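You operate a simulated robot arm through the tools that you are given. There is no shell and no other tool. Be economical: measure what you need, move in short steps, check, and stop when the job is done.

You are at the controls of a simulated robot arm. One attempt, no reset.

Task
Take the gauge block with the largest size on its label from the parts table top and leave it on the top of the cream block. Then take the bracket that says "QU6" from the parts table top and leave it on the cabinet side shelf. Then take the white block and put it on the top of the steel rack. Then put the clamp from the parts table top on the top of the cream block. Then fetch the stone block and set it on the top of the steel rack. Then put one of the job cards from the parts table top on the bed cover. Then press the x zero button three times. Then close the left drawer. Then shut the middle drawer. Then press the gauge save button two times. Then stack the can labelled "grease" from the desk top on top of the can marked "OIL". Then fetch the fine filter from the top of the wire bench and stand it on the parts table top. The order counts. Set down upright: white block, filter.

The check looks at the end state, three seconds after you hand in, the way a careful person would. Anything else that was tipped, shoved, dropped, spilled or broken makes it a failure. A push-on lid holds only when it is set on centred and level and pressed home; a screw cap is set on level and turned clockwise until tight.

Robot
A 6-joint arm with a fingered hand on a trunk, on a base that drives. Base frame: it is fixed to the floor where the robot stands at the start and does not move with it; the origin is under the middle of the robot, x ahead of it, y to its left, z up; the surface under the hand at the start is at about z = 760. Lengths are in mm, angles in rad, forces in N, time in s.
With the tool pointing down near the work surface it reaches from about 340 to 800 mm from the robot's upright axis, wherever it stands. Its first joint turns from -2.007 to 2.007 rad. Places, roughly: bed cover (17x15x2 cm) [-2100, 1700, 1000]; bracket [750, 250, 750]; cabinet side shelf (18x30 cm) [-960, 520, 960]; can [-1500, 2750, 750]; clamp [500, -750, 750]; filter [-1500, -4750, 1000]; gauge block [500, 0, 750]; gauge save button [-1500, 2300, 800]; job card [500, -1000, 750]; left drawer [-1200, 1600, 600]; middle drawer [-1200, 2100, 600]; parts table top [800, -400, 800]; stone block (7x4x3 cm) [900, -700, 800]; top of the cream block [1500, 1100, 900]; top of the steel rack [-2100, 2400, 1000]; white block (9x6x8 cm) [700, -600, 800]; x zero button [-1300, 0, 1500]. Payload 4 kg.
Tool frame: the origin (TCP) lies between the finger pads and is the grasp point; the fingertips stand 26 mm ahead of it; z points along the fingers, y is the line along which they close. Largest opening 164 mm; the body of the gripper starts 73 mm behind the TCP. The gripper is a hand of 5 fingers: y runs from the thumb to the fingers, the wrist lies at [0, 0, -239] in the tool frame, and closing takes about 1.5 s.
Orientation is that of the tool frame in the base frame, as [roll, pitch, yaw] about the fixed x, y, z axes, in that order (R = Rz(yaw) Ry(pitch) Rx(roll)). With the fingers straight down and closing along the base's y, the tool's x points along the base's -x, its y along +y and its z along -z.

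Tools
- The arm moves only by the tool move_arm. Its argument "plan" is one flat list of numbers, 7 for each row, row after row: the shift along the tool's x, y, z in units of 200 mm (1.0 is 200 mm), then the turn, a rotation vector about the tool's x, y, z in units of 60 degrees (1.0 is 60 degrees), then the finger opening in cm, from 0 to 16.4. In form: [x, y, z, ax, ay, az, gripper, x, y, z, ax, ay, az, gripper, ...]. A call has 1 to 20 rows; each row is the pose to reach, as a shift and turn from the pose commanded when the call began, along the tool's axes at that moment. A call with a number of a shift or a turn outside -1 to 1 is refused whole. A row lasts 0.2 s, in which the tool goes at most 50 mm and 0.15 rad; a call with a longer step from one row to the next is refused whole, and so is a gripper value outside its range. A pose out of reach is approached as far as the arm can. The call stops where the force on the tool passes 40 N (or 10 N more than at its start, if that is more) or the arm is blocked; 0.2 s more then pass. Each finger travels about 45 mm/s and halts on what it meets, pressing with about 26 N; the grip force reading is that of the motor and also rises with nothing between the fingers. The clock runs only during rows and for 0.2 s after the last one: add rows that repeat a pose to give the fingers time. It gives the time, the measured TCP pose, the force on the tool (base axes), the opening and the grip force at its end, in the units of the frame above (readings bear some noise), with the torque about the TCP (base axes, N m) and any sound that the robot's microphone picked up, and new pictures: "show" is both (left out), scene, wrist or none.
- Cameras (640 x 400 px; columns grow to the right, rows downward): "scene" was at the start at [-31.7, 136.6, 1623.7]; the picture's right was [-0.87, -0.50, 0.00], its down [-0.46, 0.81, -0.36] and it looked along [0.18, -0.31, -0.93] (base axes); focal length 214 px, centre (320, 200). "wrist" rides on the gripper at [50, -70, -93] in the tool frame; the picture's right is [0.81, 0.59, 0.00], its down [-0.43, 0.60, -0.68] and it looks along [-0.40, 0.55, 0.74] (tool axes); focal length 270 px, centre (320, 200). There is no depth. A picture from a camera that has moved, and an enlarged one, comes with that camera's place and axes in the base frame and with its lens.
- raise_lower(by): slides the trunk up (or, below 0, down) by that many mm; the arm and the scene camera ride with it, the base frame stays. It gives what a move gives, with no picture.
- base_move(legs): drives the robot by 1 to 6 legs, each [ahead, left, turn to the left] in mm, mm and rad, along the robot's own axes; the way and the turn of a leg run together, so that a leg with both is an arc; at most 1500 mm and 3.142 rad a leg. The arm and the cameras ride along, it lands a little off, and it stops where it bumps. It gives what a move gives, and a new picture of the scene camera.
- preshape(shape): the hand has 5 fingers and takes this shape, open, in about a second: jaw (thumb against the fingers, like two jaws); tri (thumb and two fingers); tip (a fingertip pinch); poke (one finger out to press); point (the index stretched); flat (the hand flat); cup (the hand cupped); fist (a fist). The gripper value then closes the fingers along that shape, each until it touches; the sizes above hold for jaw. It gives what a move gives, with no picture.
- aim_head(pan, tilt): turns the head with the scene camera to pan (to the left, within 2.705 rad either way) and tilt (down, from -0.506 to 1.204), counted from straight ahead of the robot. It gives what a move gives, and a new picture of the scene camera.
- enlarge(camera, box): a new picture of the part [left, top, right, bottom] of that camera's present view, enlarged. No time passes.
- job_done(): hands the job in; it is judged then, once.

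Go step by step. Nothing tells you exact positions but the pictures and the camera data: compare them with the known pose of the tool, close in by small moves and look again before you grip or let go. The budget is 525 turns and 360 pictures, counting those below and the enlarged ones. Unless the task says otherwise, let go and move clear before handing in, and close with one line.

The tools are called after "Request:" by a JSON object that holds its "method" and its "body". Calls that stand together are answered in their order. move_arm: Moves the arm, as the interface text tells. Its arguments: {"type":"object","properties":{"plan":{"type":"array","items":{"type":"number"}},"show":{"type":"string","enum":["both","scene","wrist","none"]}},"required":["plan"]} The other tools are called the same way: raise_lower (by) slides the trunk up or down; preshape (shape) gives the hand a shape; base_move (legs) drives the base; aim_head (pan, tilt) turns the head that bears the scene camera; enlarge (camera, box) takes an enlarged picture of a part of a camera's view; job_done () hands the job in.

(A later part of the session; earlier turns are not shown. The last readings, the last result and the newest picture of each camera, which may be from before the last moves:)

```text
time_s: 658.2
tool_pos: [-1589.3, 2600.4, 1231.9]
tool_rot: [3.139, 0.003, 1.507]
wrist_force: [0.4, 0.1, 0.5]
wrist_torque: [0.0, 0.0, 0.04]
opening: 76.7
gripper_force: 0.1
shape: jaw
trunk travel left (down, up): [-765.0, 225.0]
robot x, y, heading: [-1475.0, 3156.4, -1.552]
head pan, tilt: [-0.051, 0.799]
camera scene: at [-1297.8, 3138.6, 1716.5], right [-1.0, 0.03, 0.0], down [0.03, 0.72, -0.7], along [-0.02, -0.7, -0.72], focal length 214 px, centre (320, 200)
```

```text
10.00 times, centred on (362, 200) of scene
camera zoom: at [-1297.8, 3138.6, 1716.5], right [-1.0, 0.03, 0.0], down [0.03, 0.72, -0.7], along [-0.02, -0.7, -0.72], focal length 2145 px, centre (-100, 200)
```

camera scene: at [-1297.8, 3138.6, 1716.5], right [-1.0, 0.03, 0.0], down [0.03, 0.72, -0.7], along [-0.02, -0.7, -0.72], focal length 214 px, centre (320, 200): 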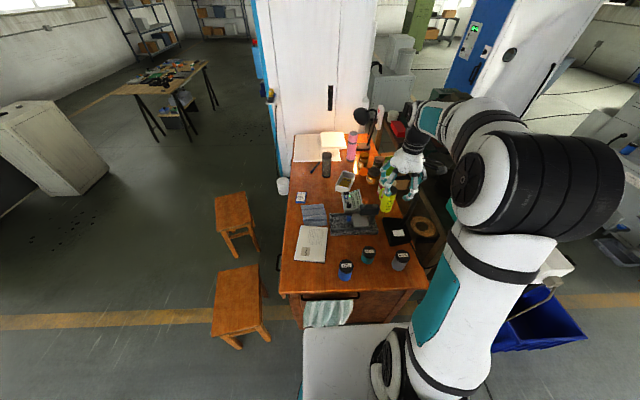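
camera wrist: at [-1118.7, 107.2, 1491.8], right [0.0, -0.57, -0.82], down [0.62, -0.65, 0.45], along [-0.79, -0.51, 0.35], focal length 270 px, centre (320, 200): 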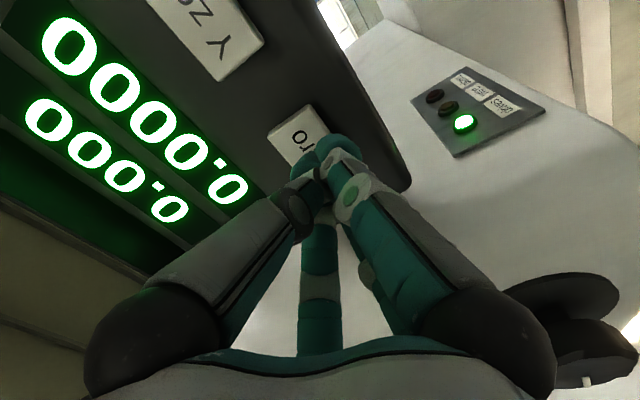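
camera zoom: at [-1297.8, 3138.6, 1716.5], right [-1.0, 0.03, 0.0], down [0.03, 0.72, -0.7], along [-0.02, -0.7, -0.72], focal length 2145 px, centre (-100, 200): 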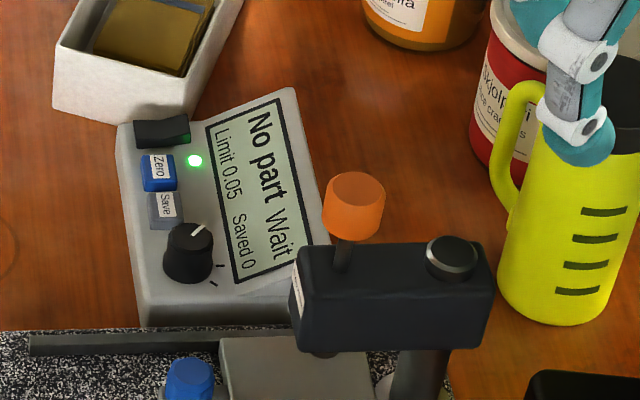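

Save triangulates to ≈[-1483,2271,813]. I move the hand toward it, high first, with the fingers closed.

Request:
{"method": "move_arm", "body": {"plan": [-0.1, 0.12, 0, 0, 0, 0, 4, -0.2, 0.25, 0, 0, 0, 0, 2, -0.35, 0.38, 0, 0, 0, 0, 0, -0.5, 0.5, 0.1, 0, 0, 0, 0, -0.68, 0.56, 0.2, 0, 0, 0, 0, -0.864, 0.586, 0.32, 0, 0, 0, 0, -0.9, 0.586, 0.5, 0, 0, 0, 0], "show": "none"}}

Request:
{"method": "move_arm", "body": {"plan": [-0.2, 0, 0, 0, 0, 0, 0, -0.4, 0, 0, 0, 0, 0, 0, -0.6, 0, 0.05, 0, 0, 0, 0, -0.7, 0, 0.2, 0, 0, 0, 0], "show": "both"}}

```text
time_s: 659.8
tool_pos: [-1482.4, 2412.9, 1133.1]
tool_rot: [3.141, 0.005, 1.509]
wrist_force: [0.5, -0.8, -0.2]
wrist_torque: [0.02, 0.01, 0.0]
opening: 0.1
gripper_force: 26.8
shape: tri
trunk travel left (down, up): [-765.0, 225.0]
robot x, y, heading: [-1479.5, 3157.7, -1.553]
head pan, tilt: [-0.051, 0.799]
```

```text
time_s: 660.8
tool_pos: [-1489.8, 2349.7, 1077.9]
tool_rot: [3.141, 0.006, 1.508]
wrist_force: [0.2, 0.5, 1.3]
wrist_torque: [0.0, 0.01, 0.01]
opening: 0.0
gripper_force: 26.1
shape: tri
out of reach, approached as far as the arm can: row 2, 3, 4
trunk travel left (down, up): [-765.0, 225.0]
robot x, y, heading: [-1479.6, 3156.4, -1.558]
head pan, tilt: [-0.051, 0.799]
camera scene: at [-1297.8, 3138.7, 1716.5], right [-1.0, 0.04, 0.0], down [0.03, 0.72, -0.7], along [-0.02, -0.7, -0.72], focal length 214 px, centre (320, 200)
camera wrist: at [-1557.0, 2405.5, 1169.9], right [0.64, 0.77, 0.0], down [0.57, -0.47, 0.68], along [0.52, -0.44, -0.73], focal length 270 px, centre (320, 200)
```

scene: 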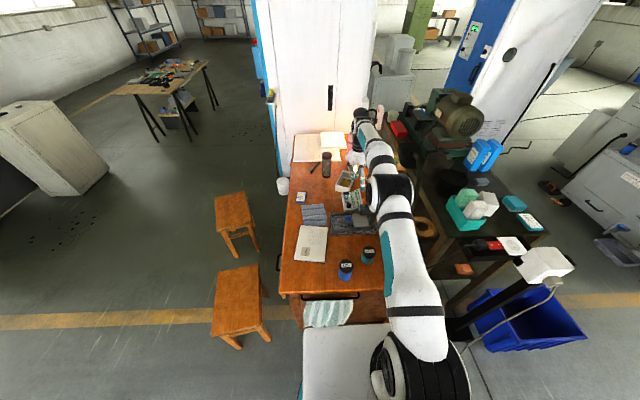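
wrist: 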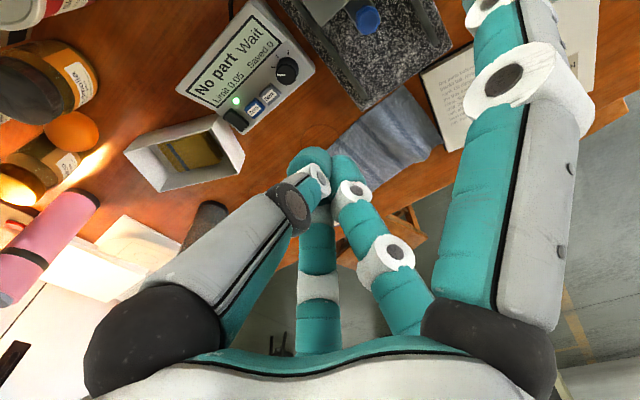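

Vertical reach ends at y≈2350, so I tilt the hand 25° forward and go to about 90 mm above the button.

Request:
{"method": "move_arm", "body": {"plan": [0, 0, 0.1, 0, -0.14, 0, 0, -0.12, 0, 0.25, 0, -0.28, 0, 0, -0.25, 0, 0.4, 0, -0.417, 0, 0, -0.365, 0, 0.55, 0, -0.417, 0, 0, -0.365, 0, 0.74, 0, -0.417, 0, 0], "show": "wrist"}}

Request:
{"method": "enlarge", "body": {"camera": "scene", "box": [320, 150, 416, 210]}}

```text
time_s: 662.0
tool_pos: [-1495.8, 2275.8, 931.2]
tool_rot: [3.137, 0.441, 1.505]
wrist_force: [-0.6, -0.1, 0.2]
wrist_torque: [0.0, 0.01, 0.01]
opening: 0.1
gripper_force: 26.3
shape: tri
trunk travel left (down, up): [-765.0, 225.0]
robot x, y, heading: [-1480.9, 3156.6, -1.556]
head pan, tilt: [-0.051, 0.799]
camera wrist: at [-1559.8, 2365.9, 993.1], right [0.63, 0.69, -0.34], down [0.59, -0.14, 0.8], along [0.51, -0.71, -0.49], focal length 270 px, centre (320, 200)
```

wrist: 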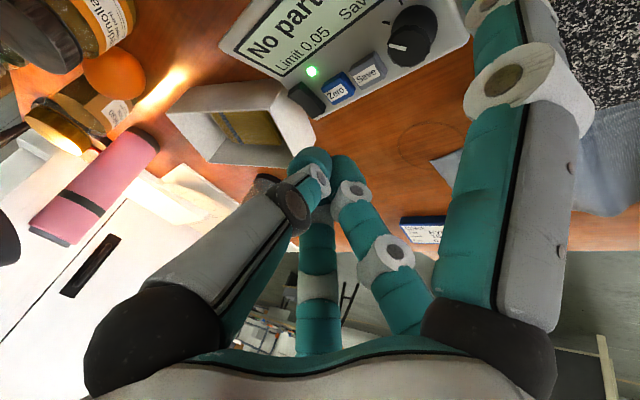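

```text
6.67 times, centred on (368, 180) of scene
camera zoom: at [-1297.8, 3138.1, 1716.5], right [-1.0, 0.04, 0.0], down [0.03, 0.72, -0.7], along [-0.02, -0.7, -0.72], focal length 1430 px, centre (0, 333)
```

zoom: 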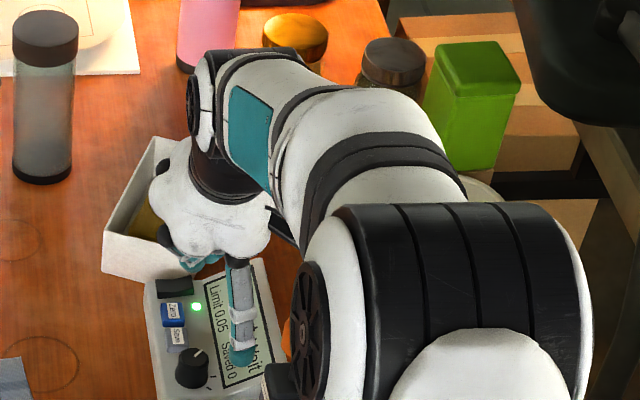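

Save ≈[-1494,2267,813] with the knob 40 mm toward me and Zero 30 mm beyond. I want the hand as upright as possible; at lower height the reach should be longer, so I test an upright pose at z≈930.

Request:
{"method": "move_arm", "body": {"plan": [0.1, 0, 0, 0, 0.14, 0, 0, 0.1, 0, 0, 0, 0.28, 0, 0, 0.1, 0, 0, 0, 0.42, 0, 0, 0.1, 0, 0, 0, 0.42, 0, 0], "show": "none"}}

```text
time_s: 663.0
tool_pos: [-1492.9, 2340.9, 925.7]
tool_rot: [3.141, -0.003, 1.508]
wrist_force: [0.0, 0.4, -0.7]
wrist_torque: [-0.01, -0.02, -0.02]
opening: 0.1
gripper_force: 26.3
shape: tri
out of reach, approached as far as the arm can: row 2, 3, 4
trunk travel left (down, up): [-765.0, 225.0]
robot x, y, heading: [-1481.8, 3157.0, -1.553]
head pan, tilt: [-0.051, 0.799]
```

Upright reach ends at ~816 mm, so I need ~13° tilt after moving the base 15 mm closer. Let me look at the poke shape's real geometry first.

Request:
{"method": "preshape", "body": {"shape": "poke"}}

Request:
{"method": "enlarge", "body": {"camera": "wrist", "box": [0, 0, 640, 400]}}

Request:
{"method": "enlarge", "body": {"camera": "scene", "box": [330, 160, 410, 210]}}

```text
time_s: 663.9
tool_pos: [-1491.6, 2339.4, 924.2]
tool_rot: [3.139, -0.001, 1.508]
wrist_force: [-0.3, -0.1, -0.4]
wrist_torque: [0.01, 0.03, 0.03]
opening: 0.4
gripper_force: 0.2
shape: poke
trunk travel left (down, up): [-765.0, 225.0]
robot x, y, heading: [-1479.8, 3157.0, -1.559]
head pan, tilt: [-0.051, 0.799]
```

```text
1.00 times, centred on (320, 200) of wrist (not enlarged: the box is as wide or as high as the picture)
camera zoom: at [-1558.7, 2393.7, 1016.8], right [0.64, 0.77, 0.0], down [0.57, -0.47, 0.68], along [0.52, -0.43, -0.73], focal length 270 px, centre (320, 200)
```

zoom: 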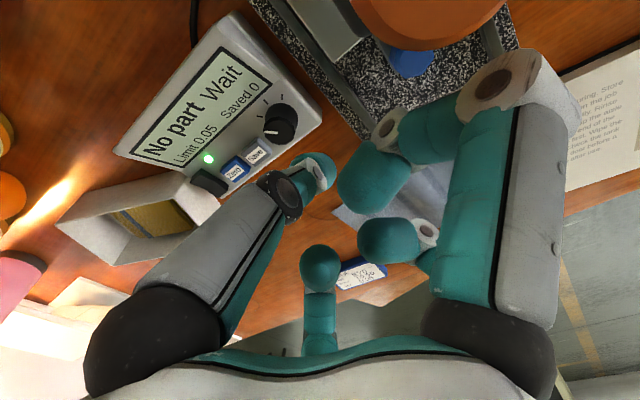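

```text
8.00 times, centred on (370, 185) of scene
camera zoom: at [-1297.8, 3138.4, 1716.5], right [-1.0, 0.04, 0.0], down [0.03, 0.72, -0.7], along [-0.02, -0.7, -0.72], focal length 1716 px, centre (-80, 320)
```

zoom: 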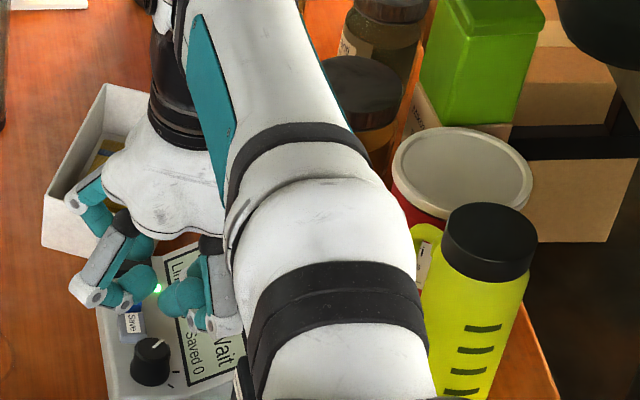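

The folded knuckles lie at r≈48 mm. I'll yaw the hand 32° so that they straddle the knob, nudge the base 15 mm closer, then tilt 15°.

Request:
{"method": "base_move", "body": {"legs": [[16, 0, 0]]}}

Request:
{"method": "move_arm", "body": {"plan": [0, 0, 0, 0, 0, 0.13, 0, 0, 0, 0, 0, 0, 0.27, 0, 0, 0, 0, 0, 0, 0.4, 0, 0, 0, 0, 0, 0, 0.535, 0], "show": "none"}}

```text
time_s: 664.6
tool_pos: [-1492.5, 2322.1, 924.3]
tool_rot: [-3.14, -0.002, 1.508]
wrist_force: [0.6, 0.8, -0.4]
wrist_torque: [-0.01, 0.02, 0.02]
opening: 0.0
gripper_force: 0.0
shape: poke
trunk travel left (down, up): [-765.0, 225.0]
robot x, y, heading: [-1479.9, 3135.7, -1.555]
head pan, tilt: [-0.051, 0.799]
camera scene: at [-1297.6, 3121.0, 1716.4], right [-1.0, 0.04, 0.0], down [0.03, 0.72, -0.7], along [-0.02, -0.7, -0.72], focal length 214 px, centre (320, 200)
```

scene: 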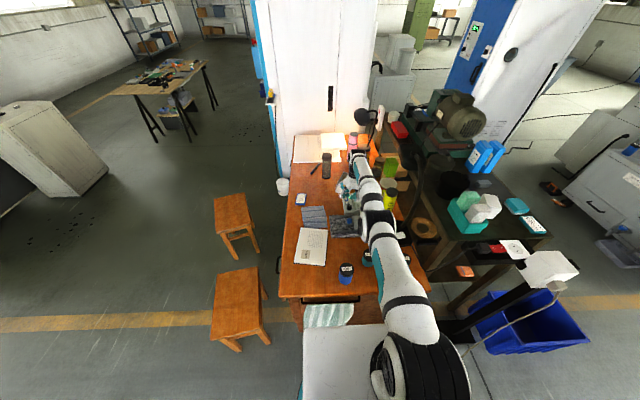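

```text
time_s: 665.6
tool_pos: [-1492.4, 2324.9, 924.6]
tool_rot: [3.141, -0.002, 0.945]
wrist_force: [-0.3, 0.7, 0.3]
wrist_torque: [-0.01, -0.02, 0.01]
opening: 0.0
gripper_force: 0.0
shape: jaw
trunk travel left (down, up): [-765.0, 225.0]
robot x, y, heading: [-1481.4, 3142.4, -1.552]
head pan, tilt: [-0.051, 0.799]
```

Request:
{"method": "move_arm", "body": {"plan": [-0.07, 0.05, 0, -0.06, -0.08, 0, 0, -0.14, 0.1, 0.05, -0.11, -0.15, 0, 0, -0.211, 0.143, 0.125, -0.146, -0.203, 0, 0, -0.211, 0.143, 0.125, -0.146, -0.203, 0, 0], "show": "none"}}

Request:
{"method": "preshape", "body": {"shape": "poke"}}

Request:
{"method": "enlarge", "body": {"camera": "wrist", "box": [0, 0, 640, 400]}}

```text
time_s: 666.6
tool_pos: [-1493.9, 2269.2, 899.4]
tool_rot: [2.983, 0.209, 0.931]
wrist_force: [0.2, 0.2, 0.2]
wrist_torque: [-0.01, 0.02, 0.01]
opening: 0.1
gripper_force: 25.9
shape: jaw
out of reach, approached as far as the arm can: row 1, 2, 3, 4
trunk travel left (down, up): [-765.0, 225.0]
robot x, y, heading: [-1480.4, 3142.9, -1.559]
head pan, tilt: [-0.051, 0.799]
```

```text
time_s: 667.5
tool_pos: [-1493.4, 2269.0, 898.6]
tool_rot: [2.987, 0.208, 0.932]
wrist_force: [-0.5, -0.3, -0.6]
wrist_torque: [0.04, 0.03, 0.0]
opening: 0.0
gripper_force: 0.2
shape: poke
trunk travel left (down, up): [-765.0, 225.0]
robot x, y, heading: [-1475.3, 3137.2, -1.559]
head pan, tilt: [-0.051, 0.799]
```

```text
1.00 times, centred on (320, 200) of wrist (not enlarged: the box is as wide or as high as the picture)
camera zoom: at [-1520.7, 2371.1, 967.4], right [0.95, 0.3, -0.08], down [0.23, -0.5, 0.83], along [0.21, -0.81, -0.55], focal length 270 px, centre (320, 200)
```

zoom: 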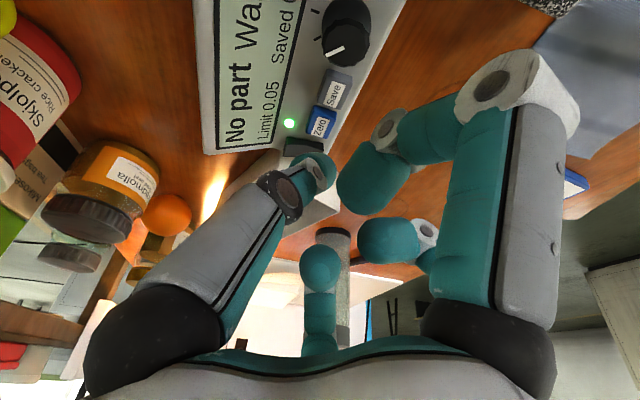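

The poke tip is exactly on the tool axis, ~60 mm above Save and about 5 mm beyond it. I correct by 5 mm and take poke again.

Request:
{"method": "move_arm", "body": {"plan": [0.028, -0.002, -0.006, 0, 0, 0, 0], "show": "none"}}

Request:
{"method": "preshape", "body": {"shape": "poke"}}

Request:
{"method": "raise_lower", "body": {"by": -40}}

Request:
{"method": "enlarge", "body": {"camera": "wrist", "box": [160, 0, 480, 200]}}

Request:
{"method": "enlarge", "body": {"camera": "scene", "box": [330, 160, 410, 210]}}

```text
time_s: 667.9
tool_pos: [-1490.4, 2269.8, 897.7]
tool_rot: [2.986, 0.209, 0.929]
wrist_force: [0.2, -0.5, 0.0]
wrist_torque: [0.0, -0.01, 0.02]
opening: 17.6
gripper_force: 0.1
shape: jaw
out of reach, approached as far as the arm can: row 1
trunk travel left (down, up): [-765.0, 225.0]
robot x, y, heading: [-1475.9, 3140.7, -1.555]
head pan, tilt: [-0.051, 0.799]
```

```text
time_s: 668.8
tool_pos: [-1490.7, 2269.0, 898.7]
tool_rot: [2.986, 0.209, 0.931]
wrist_force: [-0.2, 0.6, 1.1]
wrist_torque: [0.01, 0.05, 0.0]
opening: 0.2
gripper_force: 0.1
shape: poke
trunk travel left (down, up): [-765.0, 225.0]
robot x, y, heading: [-1477.8, 3141.9, -1.552]
head pan, tilt: [-0.051, 0.799]
```

```text
time_s: 669.7
tool_pos: [-1490.9, 2269.3, 859.0]
tool_rot: [2.988, 0.207, 0.931]
wrist_force: [-0.4, 0.5, 0.3]
wrist_torque: [0.02, 0.03, -0.02]
opening: 0.0
gripper_force: 0.1
shape: poke
trunk travel left (down, up): [-725.0, 265.0]
robot x, y, heading: [-1478.4, 3140.0, -1.558]
head pan, tilt: [-0.051, 0.799]
```

```text
2.00 times, centred on (320, 100) of wrist
camera zoom: at [-1518.0, 2371.4, 926.6], right [0.95, 0.3, -0.08], down [0.23, -0.5, 0.83], along [0.21, -0.81, -0.55], focal length 541 px, centre (320, 400)
```

zoom: 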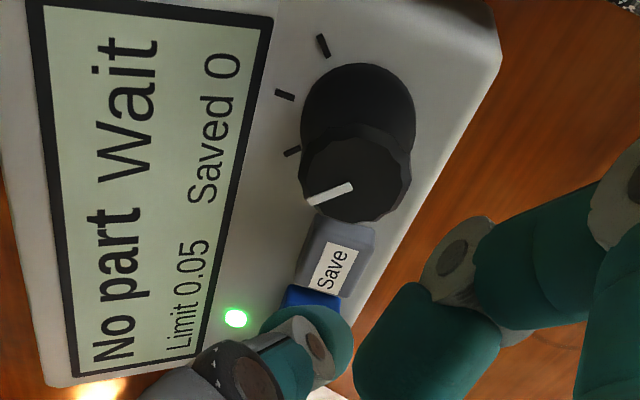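

```text
8.00 times, centred on (370, 185) of scene
camera zoom: at [-1297.7, 3122.9, 1676.4], right [-1.0, 0.04, 0.0], down [0.03, 0.72, -0.7], along [-0.02, -0.7, -0.72], focal length 1716 px, centre (-80, 320)
```

zoom: 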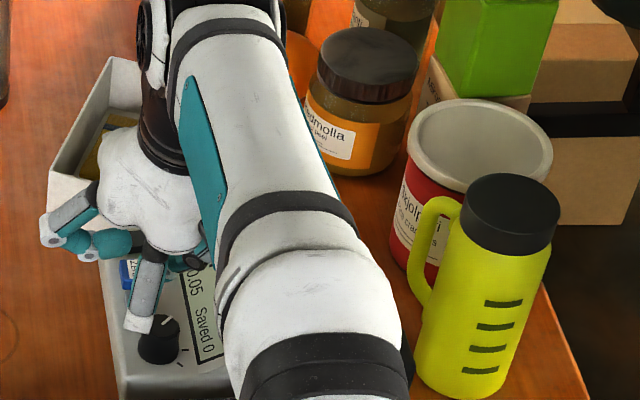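

Lower another 14 mm and look again.

Request:
{"method": "raise_lower", "body": {"by": -14}}

Request:
{"method": "enlarge", "body": {"camera": "wrist", "box": [220, 60, 412, 180]}}

```text
time_s: 670.3
tool_pos: [-1491.5, 2269.5, 844.2]
tool_rot: [2.987, 0.207, 0.931]
wrist_force: [0.9, 0.0, 0.7]
wrist_torque: [0.02, 0.03, 0.0]
opening: 0.2
gripper_force: 0.2
shape: poke
trunk travel left (down, up): [-711.0, 279.0]
robot x, y, heading: [-1479.7, 3143.0, -1.559]
head pan, tilt: [-0.051, 0.799]
```

```text
3.33 times, centred on (316, 120) of wrist
camera zoom: at [-1517.9, 2371.4, 912.5], right [0.95, 0.3, -0.08], down [0.23, -0.5, 0.83], along [0.21, -0.81, -0.55], focal length 901 px, centre (333, 467)
```

zoom: 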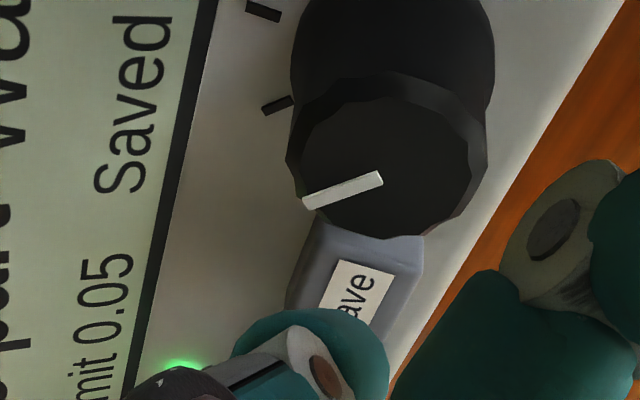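

The tip would land slightly toward the Zero side; I back the base off 5 mm to centre it on Save.

Request:
{"method": "base_move", "body": {"legs": [[-5, 0, 0]]}}

Request:
{"method": "enlarge", "body": {"camera": "wrist", "box": [220, 60, 412, 180]}}

```text
time_s: 671.0
tool_pos: [-1491.4, 2274.4, 844.8]
tool_rot: [2.985, 0.208, 0.93]
wrist_force: [0.2, 0.0, 0.6]
wrist_torque: [0.0, 0.0, 0.02]
opening: 0.2
gripper_force: 0.0
shape: poke
trunk travel left (down, up): [-711.0, 279.0]
robot x, y, heading: [-1479.4, 3145.4, -1.555]
head pan, tilt: [-0.051, 0.799]
camera scene: at [-1297.7, 3128.3, 1662.5], right [-1.0, 0.04, 0.0], down [0.03, 0.72, -0.7], along [-0.02, -0.7, -0.72], focal length 214 px, centre (320, 200)
```

scene: 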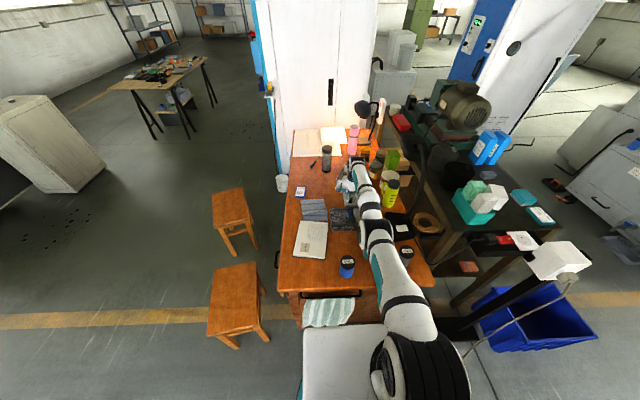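

```text
3.33 times, centred on (316, 120) of wrist
camera zoom: at [-1518.0, 2376.6, 912.8], right [0.95, 0.3, -0.08], down [0.23, -0.5, 0.83], along [0.21, -0.81, -0.55], focal length 901 px, centre (333, 467)
```

zoom: 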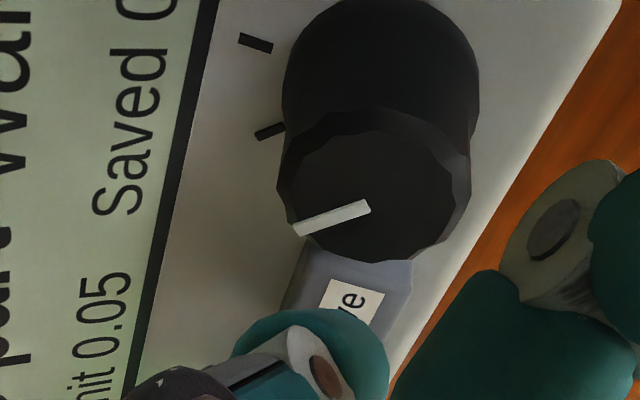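

Now lower in small steps, listening for the click.

Request:
{"method": "raise_lower", "body": {"by": -6}}

Request:
{"method": "raise_lower", "body": {"by": -4}}

```text
time_s: 671.6
tool_pos: [-1489.6, 2274.1, 838.6]
tool_rot: [2.986, 0.209, 0.93]
wrist_force: [1.8, -0.6, 1.2]
wrist_torque: [0.27, 0.22, -0.23]
opening: 0.0
gripper_force: 0.1
shape: poke
trunk travel left (down, up): [-705.0, 285.0]
robot x, y, heading: [-1478.3, 3146.7, -1.56]
head pan, tilt: [-0.051, 0.799]
```

```text
time_s: 672.1
tool_pos: [-1487.8, 2274.5, 836.6]
tool_rot: [2.984, 0.211, 0.934]
wrist_force: [9.6, -0.8, 7.5]
wrist_torque: [1.01, 0.98, -0.98]
opening: 0.0
gripper_force: 0.2
shape: poke
trunk travel left (down, up): [-701.0, 289.0]
robot x, y, heading: [-1479.9, 3146.9, -1.554]
head pan, tilt: [-0.051, 0.799]
```

The torque shows contact about 100 mm behind the tip – the wrist camera touches the comparator, not the button. I raise at once.

Request:
{"method": "raise_lower", "body": {"by": 40}}

Request:
{"method": "enlarge", "body": {"camera": "wrist", "box": [0, 0, 640, 400]}}

Request:
{"method": "enlarge", "body": {"camera": "scene", "box": [320, 160, 416, 240]}}

```text
time_s: 672.9
tool_pos: [-1492.2, 2273.8, 872.5]
tool_rot: [2.987, 0.208, 0.931]
wrist_force: [-0.3, 0.0, 0.6]
wrist_torque: [-0.02, 0.03, 0.02]
opening: 0.1
gripper_force: 0.1
shape: poke
trunk travel left (down, up): [-741.0, 249.0]
robot x, y, heading: [-1476.9, 3144.5, -1.551]
head pan, tilt: [-0.051, 0.799]
```

```text
1.00 times, centred on (320, 200) of wrist (not enlarged: the box is as wide or as high as the picture)
camera zoom: at [-1518.4, 2376.3, 942.2], right [0.95, 0.3, -0.08], down [0.23, -0.5, 0.83], along [0.21, -0.81, -0.55], focal length 270 px, centre (320, 200)
```

zoom: 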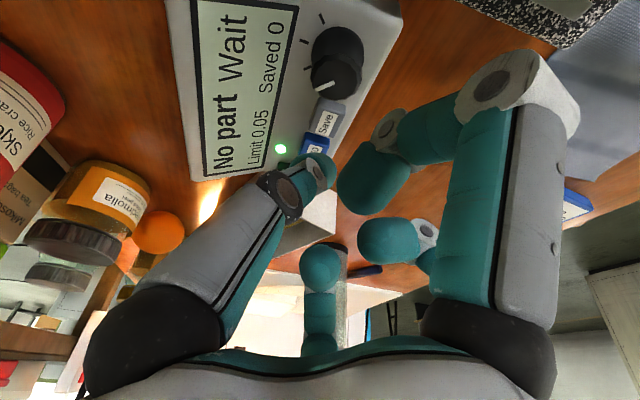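

```text
5.00 times, centred on (368, 200) of scene
camera zoom: at [-1297.7, 3127.5, 1692.5], right [-1.0, 0.04, 0.0], down [0.03, 0.72, -0.7], along [-0.02, -0.7, -0.72], focal length 1072 px, centre (80, 200)
```

zoom: 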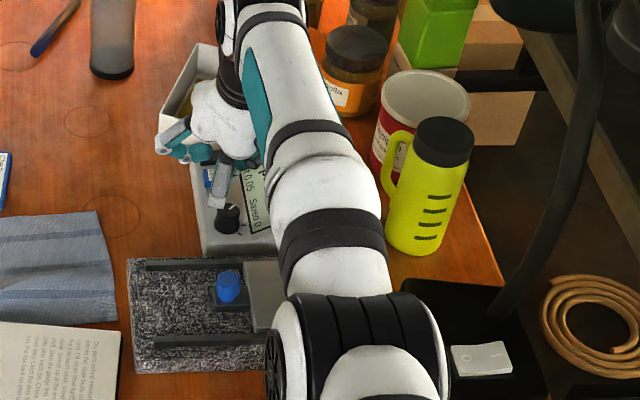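

The camera housing sits over the comparator. I raise 100 mm and rotate the hand ~147° so the camera is on the far side.

Request:
{"method": "raise_lower", "body": {"by": 110}}

Request:
{"method": "move_arm", "body": {"plan": [0, 0, 0, 0, 0, -0.14, 0, 0, 0, 0, 0, 0, -0.28, 0, 0, 0, 0, 0, 0, -0.42, 0, 0, 0, 0, 0, 0, -0.56, 0, 0, 0, 0, 0, 0, -0.7, 0, 0, 0, 0, 0, 0, -0.84, 0, 0, 0, 0, 0, 0, -0.98, 0], "show": "none"}}

Request:
{"method": "move_arm", "body": {"plan": [0, 0, 0, 0, 0, -0.14, 0, 0, 0, 0, 0, 0, -0.28, 0, 0, 0, 0, 0, 0, -0.42, 0, 0, 0, 0, 0, 0, -0.56, 0, 0, 0, 0, 0, 0, -0.7, 0, 0, 0, 0, 0, 0, -0.84, 0, 0, 0, 0, 0, 0, -0.98, 0], "show": "none"}}

Request:
{"method": "move_arm", "body": {"plan": [0, 0, 0, 0, 0, -0.14, 0, 0, 0, 0, 0, 0, -0.28, 0, 0, 0, 0, 0, 0, -0.42, 0, 0, 0, 0, 0, 0, -0.49, 0], "show": "wrist"}}

```text
time_s: 674.3
tool_pos: [-1490.4, 2274.2, 984.4]
tool_rot: [2.988, 0.207, 0.932]
wrist_force: [0.1, 0.3, -0.2]
wrist_torque: [0.01, 0.01, -0.01]
opening: 0.1
gripper_force: 0.0
shape: poke
trunk travel left (down, up): [-851.0, 139.0]
robot x, y, heading: [-1479.5, 3144.9, -1.552]
head pan, tilt: [-0.051, 0.799]
```

```text
time_s: 675.9
tool_pos: [-1491.6, 2274.0, 984.2]
tool_rot: [-3.041, 0.24, 1.988]
wrist_force: [0.1, -0.1, 0.3]
wrist_torque: [0.01, 0.01, 0.02]
opening: 0.0
gripper_force: 25.8
shape: jaw
trunk travel left (down, up): [-851.0, 139.0]
robot x, y, heading: [-1479.6, 3145.4, -1.555]
head pan, tilt: [-0.051, 0.799]
```

```text
time_s: 677.5
tool_pos: [-1491.2, 2273.8, 984.6]
tool_rot: [-2.885, 0.035, 3.002]
wrist_force: [-0.1, 0.3, 0.2]
wrist_torque: [0.01, 0.02, 0.02]
opening: 0.0
gripper_force: 26.4
shape: jaw
trunk travel left (down, up): [-851.0, 139.0]
robot x, y, heading: [-1476.1, 3142.6, -1.553]
head pan, tilt: [-0.051, 0.799]
```

```text
time_s: 678.5
tool_pos: [-1490.3, 2274.1, 983.7]
tool_rot: [-2.887, 0.038, 2.998]
wrist_force: [-0.7, 0.0, -0.7]
wrist_torque: [0.03, -0.02, 0.03]
opening: 0.2
gripper_force: 26.5
shape: jaw
out of reach, approached as far as the arm can: row 1, 2, 3, 4
trunk travel left (down, up): [-851.0, 139.0]
robot x, y, heading: [-1481.7, 3146.4, -1.558]
head pan, tilt: [-0.051, 0.799]
camera wrist: at [-1550.3, 2238.0, 1089.3], right [-0.71, 0.68, -0.18], down [0.52, 0.68, 0.52], along [0.47, 0.28, -0.84], focal length 270 px, centre (320, 200)
```

wrist: 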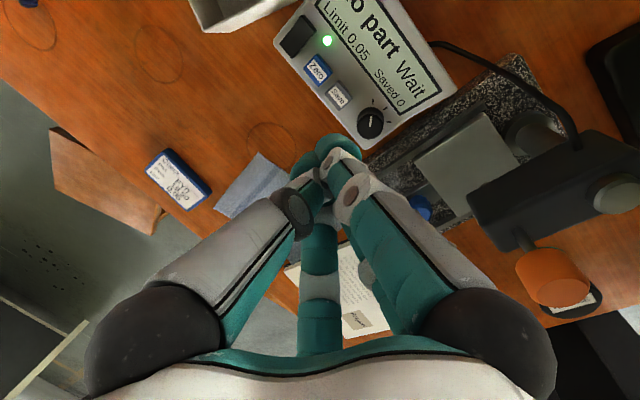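

The joint limit stops at yaw 3.0. Yaw 2.34 puts the camera out to the -x side, clear of everything, with knuckles straddling the knob.

Request:
{"method": "move_arm", "body": {"plan": [0, 0, 0, 0, 0, 0.14, 0, 0, 0, 0, 0, 0, 0.28, 0, 0, 0, 0, 0, 0, 0.42, 0, 0, 0, 0, 0, 0, 0.56, 0, 0, 0, 0, 0, 0, 0.63, 0], "show": "none"}}

Request:
{"method": "raise_lower", "body": {"by": -80}}

Request:
{"method": "preshape", "body": {"shape": "poke"}}

Request:
{"method": "enlarge", "body": {"camera": "wrist", "box": [0, 0, 640, 400]}}

```text
time_s: 679.7
tool_pos: [-1491.4, 2274.4, 984.0]
tool_rot: [-2.961, 0.185, 2.348]
wrist_force: [-0.8, -0.6, 0.9]
wrist_torque: [0.0, 0.01, -0.03]
opening: 0.1
gripper_force: 26.1
shape: jaw
trunk travel left (down, up): [-851.0, 139.0]
robot x, y, heading: [-1479.1, 3150.1, -1.554]
head pan, tilt: [-0.051, 0.799]
```

```text
time_s: 680.9
tool_pos: [-1491.8, 2272.9, 905.2]
tool_rot: [-2.959, 0.185, 2.352]
wrist_force: [-0.4, -0.5, -0.4]
wrist_torque: [-0.01, -0.03, 0.0]
opening: 0.0
gripper_force: 25.9
shape: jaw
trunk travel left (down, up): [-771.0, 219.0]
robot x, y, heading: [-1482.3, 3150.8, -1.553]
head pan, tilt: [-0.051, 0.799]
```

```text
time_s: 681.8
tool_pos: [-1491.1, 2273.0, 903.9]
tool_rot: [-2.961, 0.186, 2.352]
wrist_force: [0.4, -0.6, -0.2]
wrist_torque: [0.04, -0.01, -0.03]
opening: 0.0
gripper_force: 0.1
shape: poke
trunk travel left (down, up): [-771.0, 219.0]
robot x, y, heading: [-1479.2, 3144.4, -1.557]
head pan, tilt: [-0.051, 0.799]
```

```text
1.00 times, centred on (320, 200) of wrist (not enlarged: the box is as wide or as high as the picture)
camera zoom: at [-1576.6, 2285.7, 996.4], right [-0.14, 0.96, -0.25], down [0.73, 0.27, 0.63], along [0.67, -0.1, -0.74], focal length 270 px, centre (320, 200)
```

zoom: 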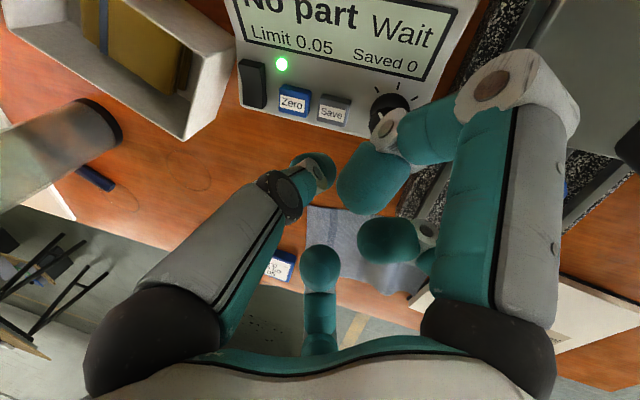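

The side view gives Save ≈[-1491,2258,798]. Tip is at y≈2266, so I move the base 8 mm ahead and lower.

Request:
{"method": "base_move", "body": {"legs": [[8, 0, 0]]}}

Request:
{"method": "raise_lower", "body": {"by": -55}}

Request:
{"method": "enlarge", "body": {"camera": "wrist", "box": [220, 60, 412, 180]}}

```text
time_s: 682.5
tool_pos: [-1491.5, 2265.6, 904.1]
tool_rot: [-2.959, 0.184, 2.35]
wrist_force: [-0.7, 0.2, 1.0]
wrist_torque: [0.01, 0.0, 0.0]
opening: 0.0
gripper_force: 0.1
shape: poke
trunk travel left (down, up): [-771.0, 219.0]
robot x, y, heading: [-1477.7, 3136.3, -1.554]
head pan, tilt: [-0.051, 0.799]
camera scene: at [-1297.5, 3118.6, 1722.4], right [-1.0, 0.04, 0.0], down [0.03, 0.72, -0.7], along [-0.02, -0.7, -0.72], focal length 214 px, centre (320, 200)
```

scene: 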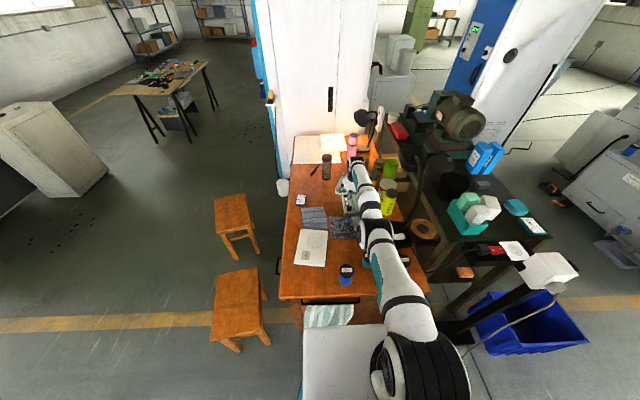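

```text
time_s: 683.5
tool_pos: [-1490.0, 2266.2, 849.3]
tool_rot: [-2.959, 0.187, 2.35]
wrist_force: [0.3, 0.0, 0.3]
wrist_torque: [0.02, 0.03, 0.01]
opening: 0.2
gripper_force: 0.0
shape: poke
trunk travel left (down, up): [-716.0, 274.0]
robot x, y, heading: [-1478.3, 3135.6, -1.558]
head pan, tilt: [-0.051, 0.799]
```

```text
3.33 times, centred on (316, 120) of wrist
camera zoom: at [-1576.6, 2277.9, 941.7], right [-0.14, 0.96, -0.25], down [0.73, 0.27, 0.63], along [0.67, -0.1, -0.74], focal length 901 px, centre (333, 467)
```

zoom: 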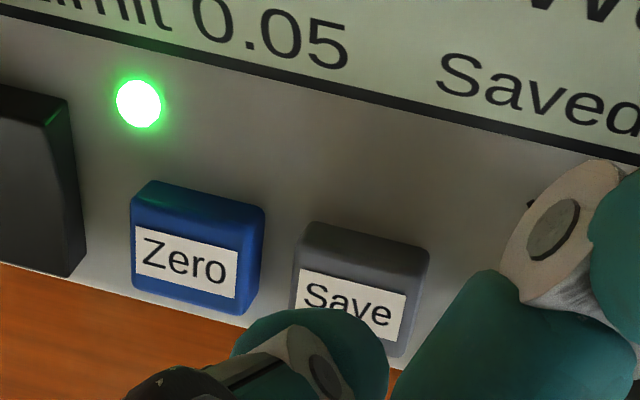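

Aligned. Lower in steps.

Request:
{"method": "raise_lower", "body": {"by": -18}}

Request:
{"method": "raise_lower", "body": {"by": -4}}

Request:
{"method": "raise_lower", "body": {"by": -3}}

```text
time_s: 684.2
tool_pos: [-1490.4, 2265.7, 831.5]
tool_rot: [-2.959, 0.186, 2.351]
wrist_force: [-0.3, 0.4, 0.3]
wrist_torque: [0.02, -0.01, 0.02]
opening: 0.0
gripper_force: 0.1
shape: poke
trunk travel left (down, up): [-698.0, 292.0]
robot x, y, heading: [-1480.0, 3133.0, -1.555]
head pan, tilt: [-0.051, 0.799]
```

```text
time_s: 684.7
tool_pos: [-1491.2, 2265.6, 827.9]
tool_rot: [-2.96, 0.186, 2.351]
wrist_force: [-0.3, -0.5, 0.6]
wrist_torque: [-0.01, 0.01, 0.0]
opening: 0.0
gripper_force: 0.2
shape: poke
trunk travel left (down, up): [-694.0, 296.0]
robot x, y, heading: [-1477.3, 3139.5, -1.554]
head pan, tilt: [-0.051, 0.799]
```

```text
time_s: 685.2
tool_pos: [-1492.2, 2266.9, 825.6]
tool_rot: [-2.959, 0.185, 2.35]
wrist_force: [-0.3, -0.9, 2.5]
wrist_torque: [0.01, 0.02, 0.01]
opening: 0.2
gripper_force: 0.1
shape: poke
trunk travel left (down, up): [-691.0, 299.0]
robot x, y, heading: [-1479.2, 3141.6, -1.556]
head pan, tilt: [-0.051, 0.799]
heard: click
```

A click. Check the display.

Request:
{"method": "enlarge", "body": {"camera": "wrist", "box": [220, 0, 500, 175]}}

```text
2.29 times, centred on (360, 88) of wrist
camera zoom: at [-1576.6, 2277.8, 917.1], right [-0.14, 0.96, -0.25], down [0.73, 0.27, 0.63], along [0.67, -0.1, -0.74], focal length 618 px, centre (229, 457)
```

zoom: 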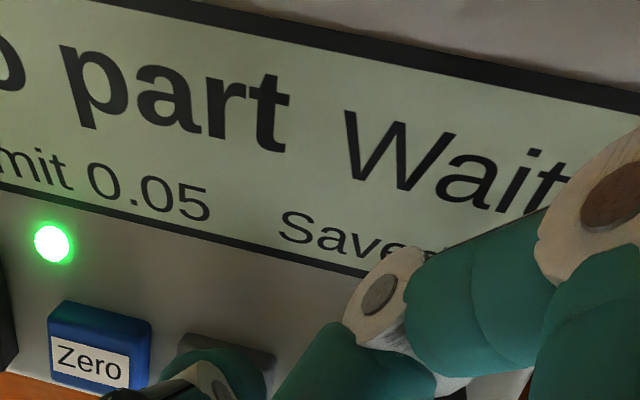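

Request:
{"method": "raise_lower", "body": {"by": 12}}

Request:
{"method": "enlarge", "body": {"camera": "scene", "box": [340, 165, 404, 205]}}

Request:
{"method": "enlarge", "body": {"camera": "wrist", "box": [220, 0, 500, 175]}}

```text
time_s: 685.8
tool_pos: [-1491.5, 2264.6, 835.6]
tool_rot: [-2.959, 0.184, 2.351]
wrist_force: [0.5, 0.6, 0.5]
wrist_torque: [-0.03, 0.0, -0.04]
opening: 0.0
gripper_force: 0.1
shape: poke
trunk travel left (down, up): [-703.0, 287.0]
robot x, y, heading: [-1479.8, 3137.3, -1.55]
head pan, tilt: [-0.051, 0.799]
```

```text
10.00 times, centred on (372, 185) of scene
camera zoom: at [-1297.5, 3119.3, 1654.5], right [-1.0, 0.04, 0.0], down [0.03, 0.72, -0.7], along [-0.02, -0.7, -0.72], focal length 2145 px, centre (-200, 350)
```

zoom: 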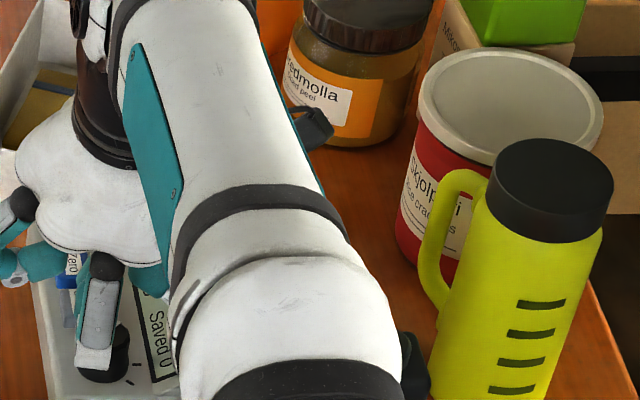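

```text
2.29 times, centred on (360, 88) of wrist
camera zoom: at [-1576.6, 2277.7, 928.1], right [-0.14, 0.96, -0.25], down [0.73, 0.27, 0.63], along [0.67, -0.1, -0.74], focal length 618 px, centre (229, 457)
```

zoom: 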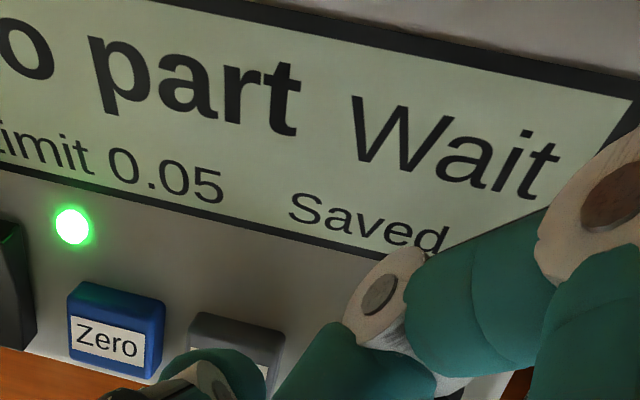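

The display shows no part, so the counter stays 0; the finger is squarely on Save. Second press.

Request:
{"method": "raise_lower", "body": {"by": -9}}

Request:
{"method": "raise_lower", "body": {"by": -3}}

```text
time_s: 686.4
tool_pos: [-1491.4, 2266.1, 827.0]
tool_rot: [-2.962, 0.185, 2.352]
wrist_force: [-0.2, -0.3, 0.7]
wrist_torque: [-0.01, 0.0, 0.0]
opening: 0.0
gripper_force: 0.1
shape: poke
trunk travel left (down, up): [-694.0, 296.0]
robot x, y, heading: [-1479.5, 3137.4, -1.557]
head pan, tilt: [-0.051, 0.799]
```

```text
time_s: 686.9
tool_pos: [-1492.0, 2265.9, 825.3]
tool_rot: [-2.958, 0.185, 2.35]
wrist_force: [-0.1, 0.5, 2.1]
wrist_torque: [-0.03, -0.01, -0.03]
opening: 0.0
gripper_force: 0.0
shape: poke
trunk travel left (down, up): [-691.0, 299.0]
robot x, y, heading: [-1480.2, 3137.8, -1.551]
head pan, tilt: [-0.051, 0.799]
heard: click
```

Second click. Raise clear and check the scene.

Request:
{"method": "raise_lower", "body": {"by": 200}}

Request:
{"method": "enlarge", "body": {"camera": "wrist", "box": [0, 0, 640, 400]}}

```text
time_s: 689.1
tool_pos: [-1491.6, 2265.4, 1023.4]
tool_rot: [-2.961, 0.185, 2.351]
wrist_force: [1.5, -0.5, 0.9]
wrist_torque: [-0.02, 0.0, -0.01]
opening: 0.3
gripper_force: 0.0
shape: poke
trunk travel left (down, up): [-891.0, 99.0]
robot x, y, heading: [-1479.7, 3136.6, -1.558]
head pan, tilt: [-0.051, 0.799]
```

```text
1.00 times, centred on (320, 200) of wrist (not enlarged: the box is as wide or as high as the picture)
camera zoom: at [-1576.6, 2277.6, 1116.3], right [-0.14, 0.96, -0.25], down [0.73, 0.27, 0.63], along [0.67, -0.1, -0.74], focal length 270 px, centre (320, 200)
```

zoom: 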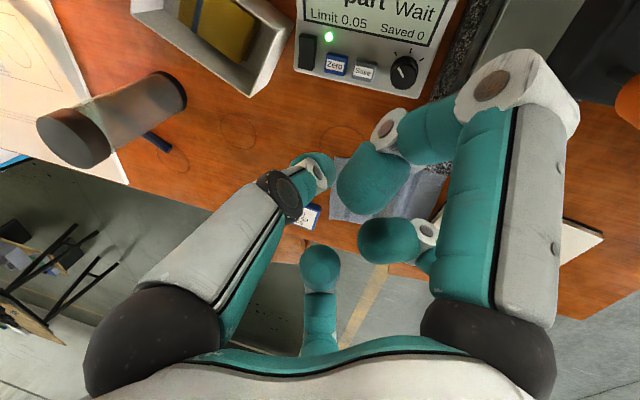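

Now to the cans. I bring the hand back upright above the GREASE can area.

Request:
{"method": "move_arm", "body": {"plan": [0.14, 0.09, -0.04, -0.08, 0.09, 0, 2, 0.28, 0.18, -0.09, -0.172, 0.179, 0, 4, 0.43, 0.27, -0.13, -0.172, 0.179, 0, 6, 0.57, 0.37, -0.18, -0.172, 0.179, 0, 8, 0.71, 0.46, -0.22, -0.172, 0.179, 0, 10], "show": "none"}}

Request:
{"method": "enlarge", "body": {"camera": "scene", "box": [320, 200, 464, 290]}}

```text
time_s: 690.5
tool_pos: [-1532.8, 2257.6, 1113.1]
tool_rot: [-2.855, 0.249, 2.372]
wrist_force: [0.2, -0.9, 0.6]
wrist_torque: [-0.03, 0.0, 0.01]
opening: 96.1
gripper_force: 0.0
shape: jaw
out of reach, approached as far as the arm can: row 1, 2, 3, 4
trunk travel left (down, up): [-891.0, 99.0]
robot x, y, heading: [-1476.0, 3136.2, -1.553]
head pan, tilt: [-0.051, 0.799]
stopped in row 5: the arm was blocked; the commanded pose is now the measured one
```

```text
4.44 times, centred on (392, 245) of scene
camera zoom: at [-1296.7, 3121.0, 1842.3], right [-1.0, 0.04, 0.0], down [0.02, 0.72, -0.7], along [-0.02, -0.7, -0.72], focal length 953 px, centre (0, 0)
```

zoom: 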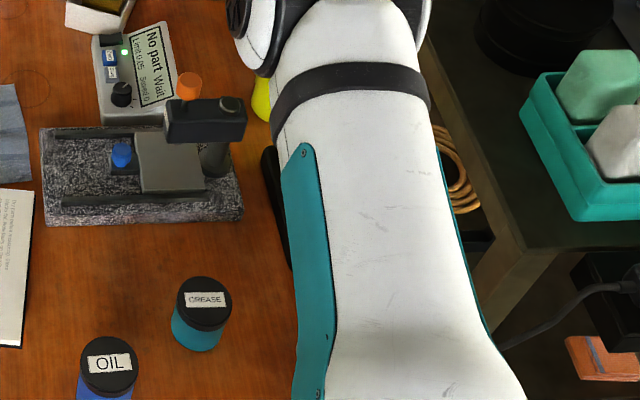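

The tilt sign was wrong and the arm got stuck; I look at the scene before going on.

Request:
{"method": "aim_head", "body": {"pan": -0.1, "tilt": 0.75}}

Request:
{"method": "enlarge", "body": {"camera": "wrist", "box": [0, 0, 640, 400]}}

```text
time_s: 691.1
tool_pos: [-1533.7, 2255.9, 1113.0]
tool_rot: [-2.856, 0.253, 2.371]
wrist_force: [-0.8, 0.0, 0.2]
wrist_torque: [0.06, 0.03, 0.03]
opening: 95.9
gripper_force: 0.1
shape: jaw
trunk travel left (down, up): [-891.0, 99.0]
robot x, y, heading: [-1479.7, 3139.2, -1.557]
head pan, tilt: [-0.099, 0.75]
camera scene: at [-1301.9, 3117.1, 1846.4], right [-1.0, 0.08, 0.0], down [0.06, 0.68, -0.73], along [-0.06, -0.73, -0.68], focal length 214 px, centre (320, 200)
```

scene: 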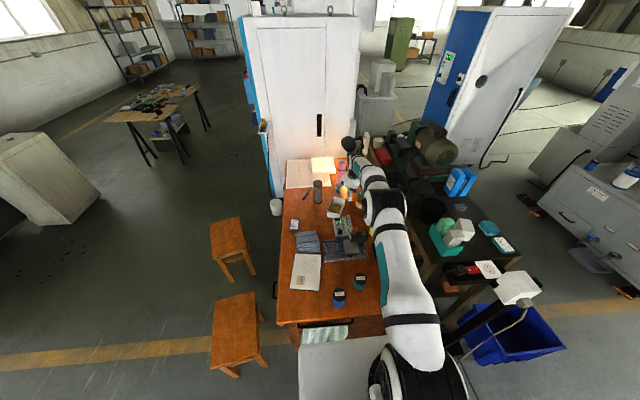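

```text
1.00 times, centred on (320, 200) of wrist (not enlarged: the box is as wide or as high as the picture)
camera zoom: at [-1616.5, 2278.9, 1205.4], right [-0.14, 0.92, -0.36], down [0.75, 0.34, 0.57], along [0.65, -0.19, -0.73], focal length 270 px, centre (320, 200)
```

zoom: 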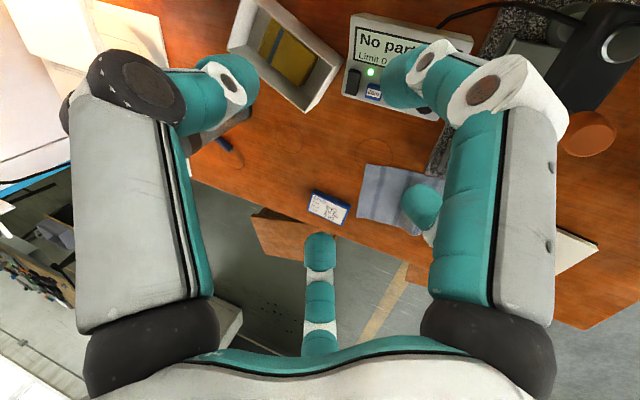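

Nothing was touched. I retreat toward the robot first, then remove the tilt with the right sign.

Request:
{"method": "move_arm", "body": {"plan": [0.13, 0.12, -0.07, 0, 0, 0, 10, 0.27, 0.25, -0.14, 0.06, -0.06, 0, 10, 0.4, 0.38, -0.22, 0.12, -0.12, 0, 10, 0.54, 0.51, -0.29, 0.18, -0.19, 0, 10, 0.67, 0.63, -0.36, 0.25, -0.259, 0, 10, 0.8, 0.76, -0.43, 0.25, -0.259, 0, 10], "show": "none"}}

```text
time_s: 692.5
tool_pos: [-1532.4, 2493.9, 1112.7]
tool_rot: [-2.545, 0.495, 2.495]
wrist_force: [0.2, -0.5, 0.8]
wrist_torque: [0.03, -0.01, -0.02]
opening: 96.1
gripper_force: 0.0
shape: jaw
out of reach, approached as far as the arm can: row 4
trunk travel left (down, up): [-891.0, 99.0]
robot x, y, heading: [-1483.9, 3139.3, -1.556]
head pan, tilt: [-0.099, 0.75]
```

The first sign was right after all (it had just been out of reach). Now undo the tilt fully.

Request:
{"method": "move_arm", "body": {"plan": [0.03, 0.03, -0.04, -0.09, 0.09, 0, 10, 0.06, 0.06, -0.08, -0.18, 0.18, 0, 10, 0.09, 0.09, -0.12, -0.27, 0.27, 0, 10, 0.12, 0.12, -0.16, -0.36, 0.36, 0, 10, 0.15, 0.14, -0.2, -0.44, 0.44, 0, 10, 0.175, 0.165, -0.226, -0.506, 0.513, 0, 10], "show": "none"}}

```text
time_s: 693.9
tool_pos: [-1535.1, 2558.2, 1112.2]
tool_rot: [-3.131, -0.014, 2.333]
wrist_force: [0.0, -1.1, -0.3]
wrist_torque: [-0.02, -0.01, 0.03]
opening: 96.1
gripper_force: 0.1
shape: jaw
out of reach, approached as far as the arm can: row 2
trunk travel left (down, up): [-891.0, 99.0]
robot x, y, heading: [-1483.3, 3141.6, -1.553]
head pan, tilt: [-0.099, 0.75]
```

Upright now. View the cans.

Request:
{"method": "move_arm", "body": {"plan": [0, 0, 0, 0, 0, 0, 10], "show": "wrist"}}

Request:
{"method": "enlarge", "body": {"camera": "scene", "box": [310, 220, 454, 310]}}

```text
time_s: 694.3
tool_pos: [-1534.2, 2559.1, 1112.7]
tool_rot: [-3.13, -0.014, 2.334]
wrist_force: [0.4, 0.2, -0.4]
wrist_torque: [-0.02, -0.01, 0.04]
opening: 96.2
gripper_force: 0.0
shape: jaw
trunk travel left (down, up): [-891.0, 99.0]
robot x, y, heading: [-1483.2, 3138.4, -1.555]
head pan, tilt: [-0.099, 0.75]
camera wrist: at [-1618.0, 2545.9, 1206.0], right [-0.13, 0.99, 0.0], down [0.74, 0.1, 0.67], along [0.66, 0.09, -0.75], focal length 270 px, centre (320, 200)
```

wrist: 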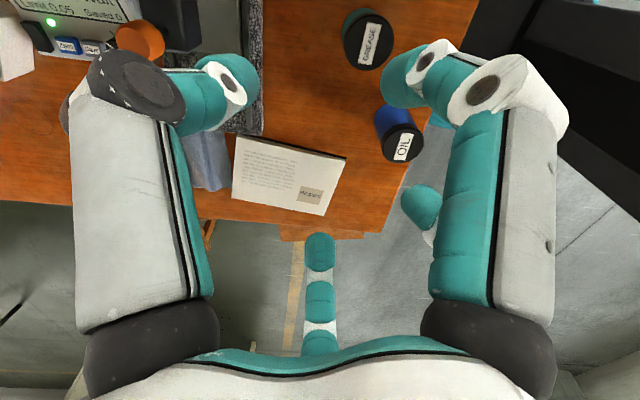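

```text
4.44 times, centred on (382, 265) of scene
camera zoom: at [-1301.7, 3117.2, 1846.5], right [-1.0, 0.08, 0.0], down [0.06, 0.68, -0.73], along [-0.06, -0.73, -0.68], focal length 953 px, centre (44, -89)
```

zoom: 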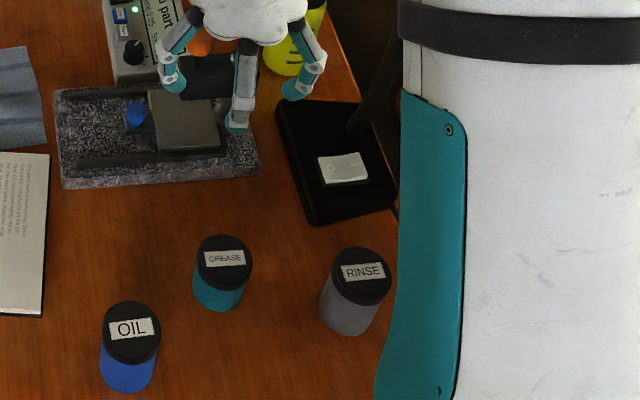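

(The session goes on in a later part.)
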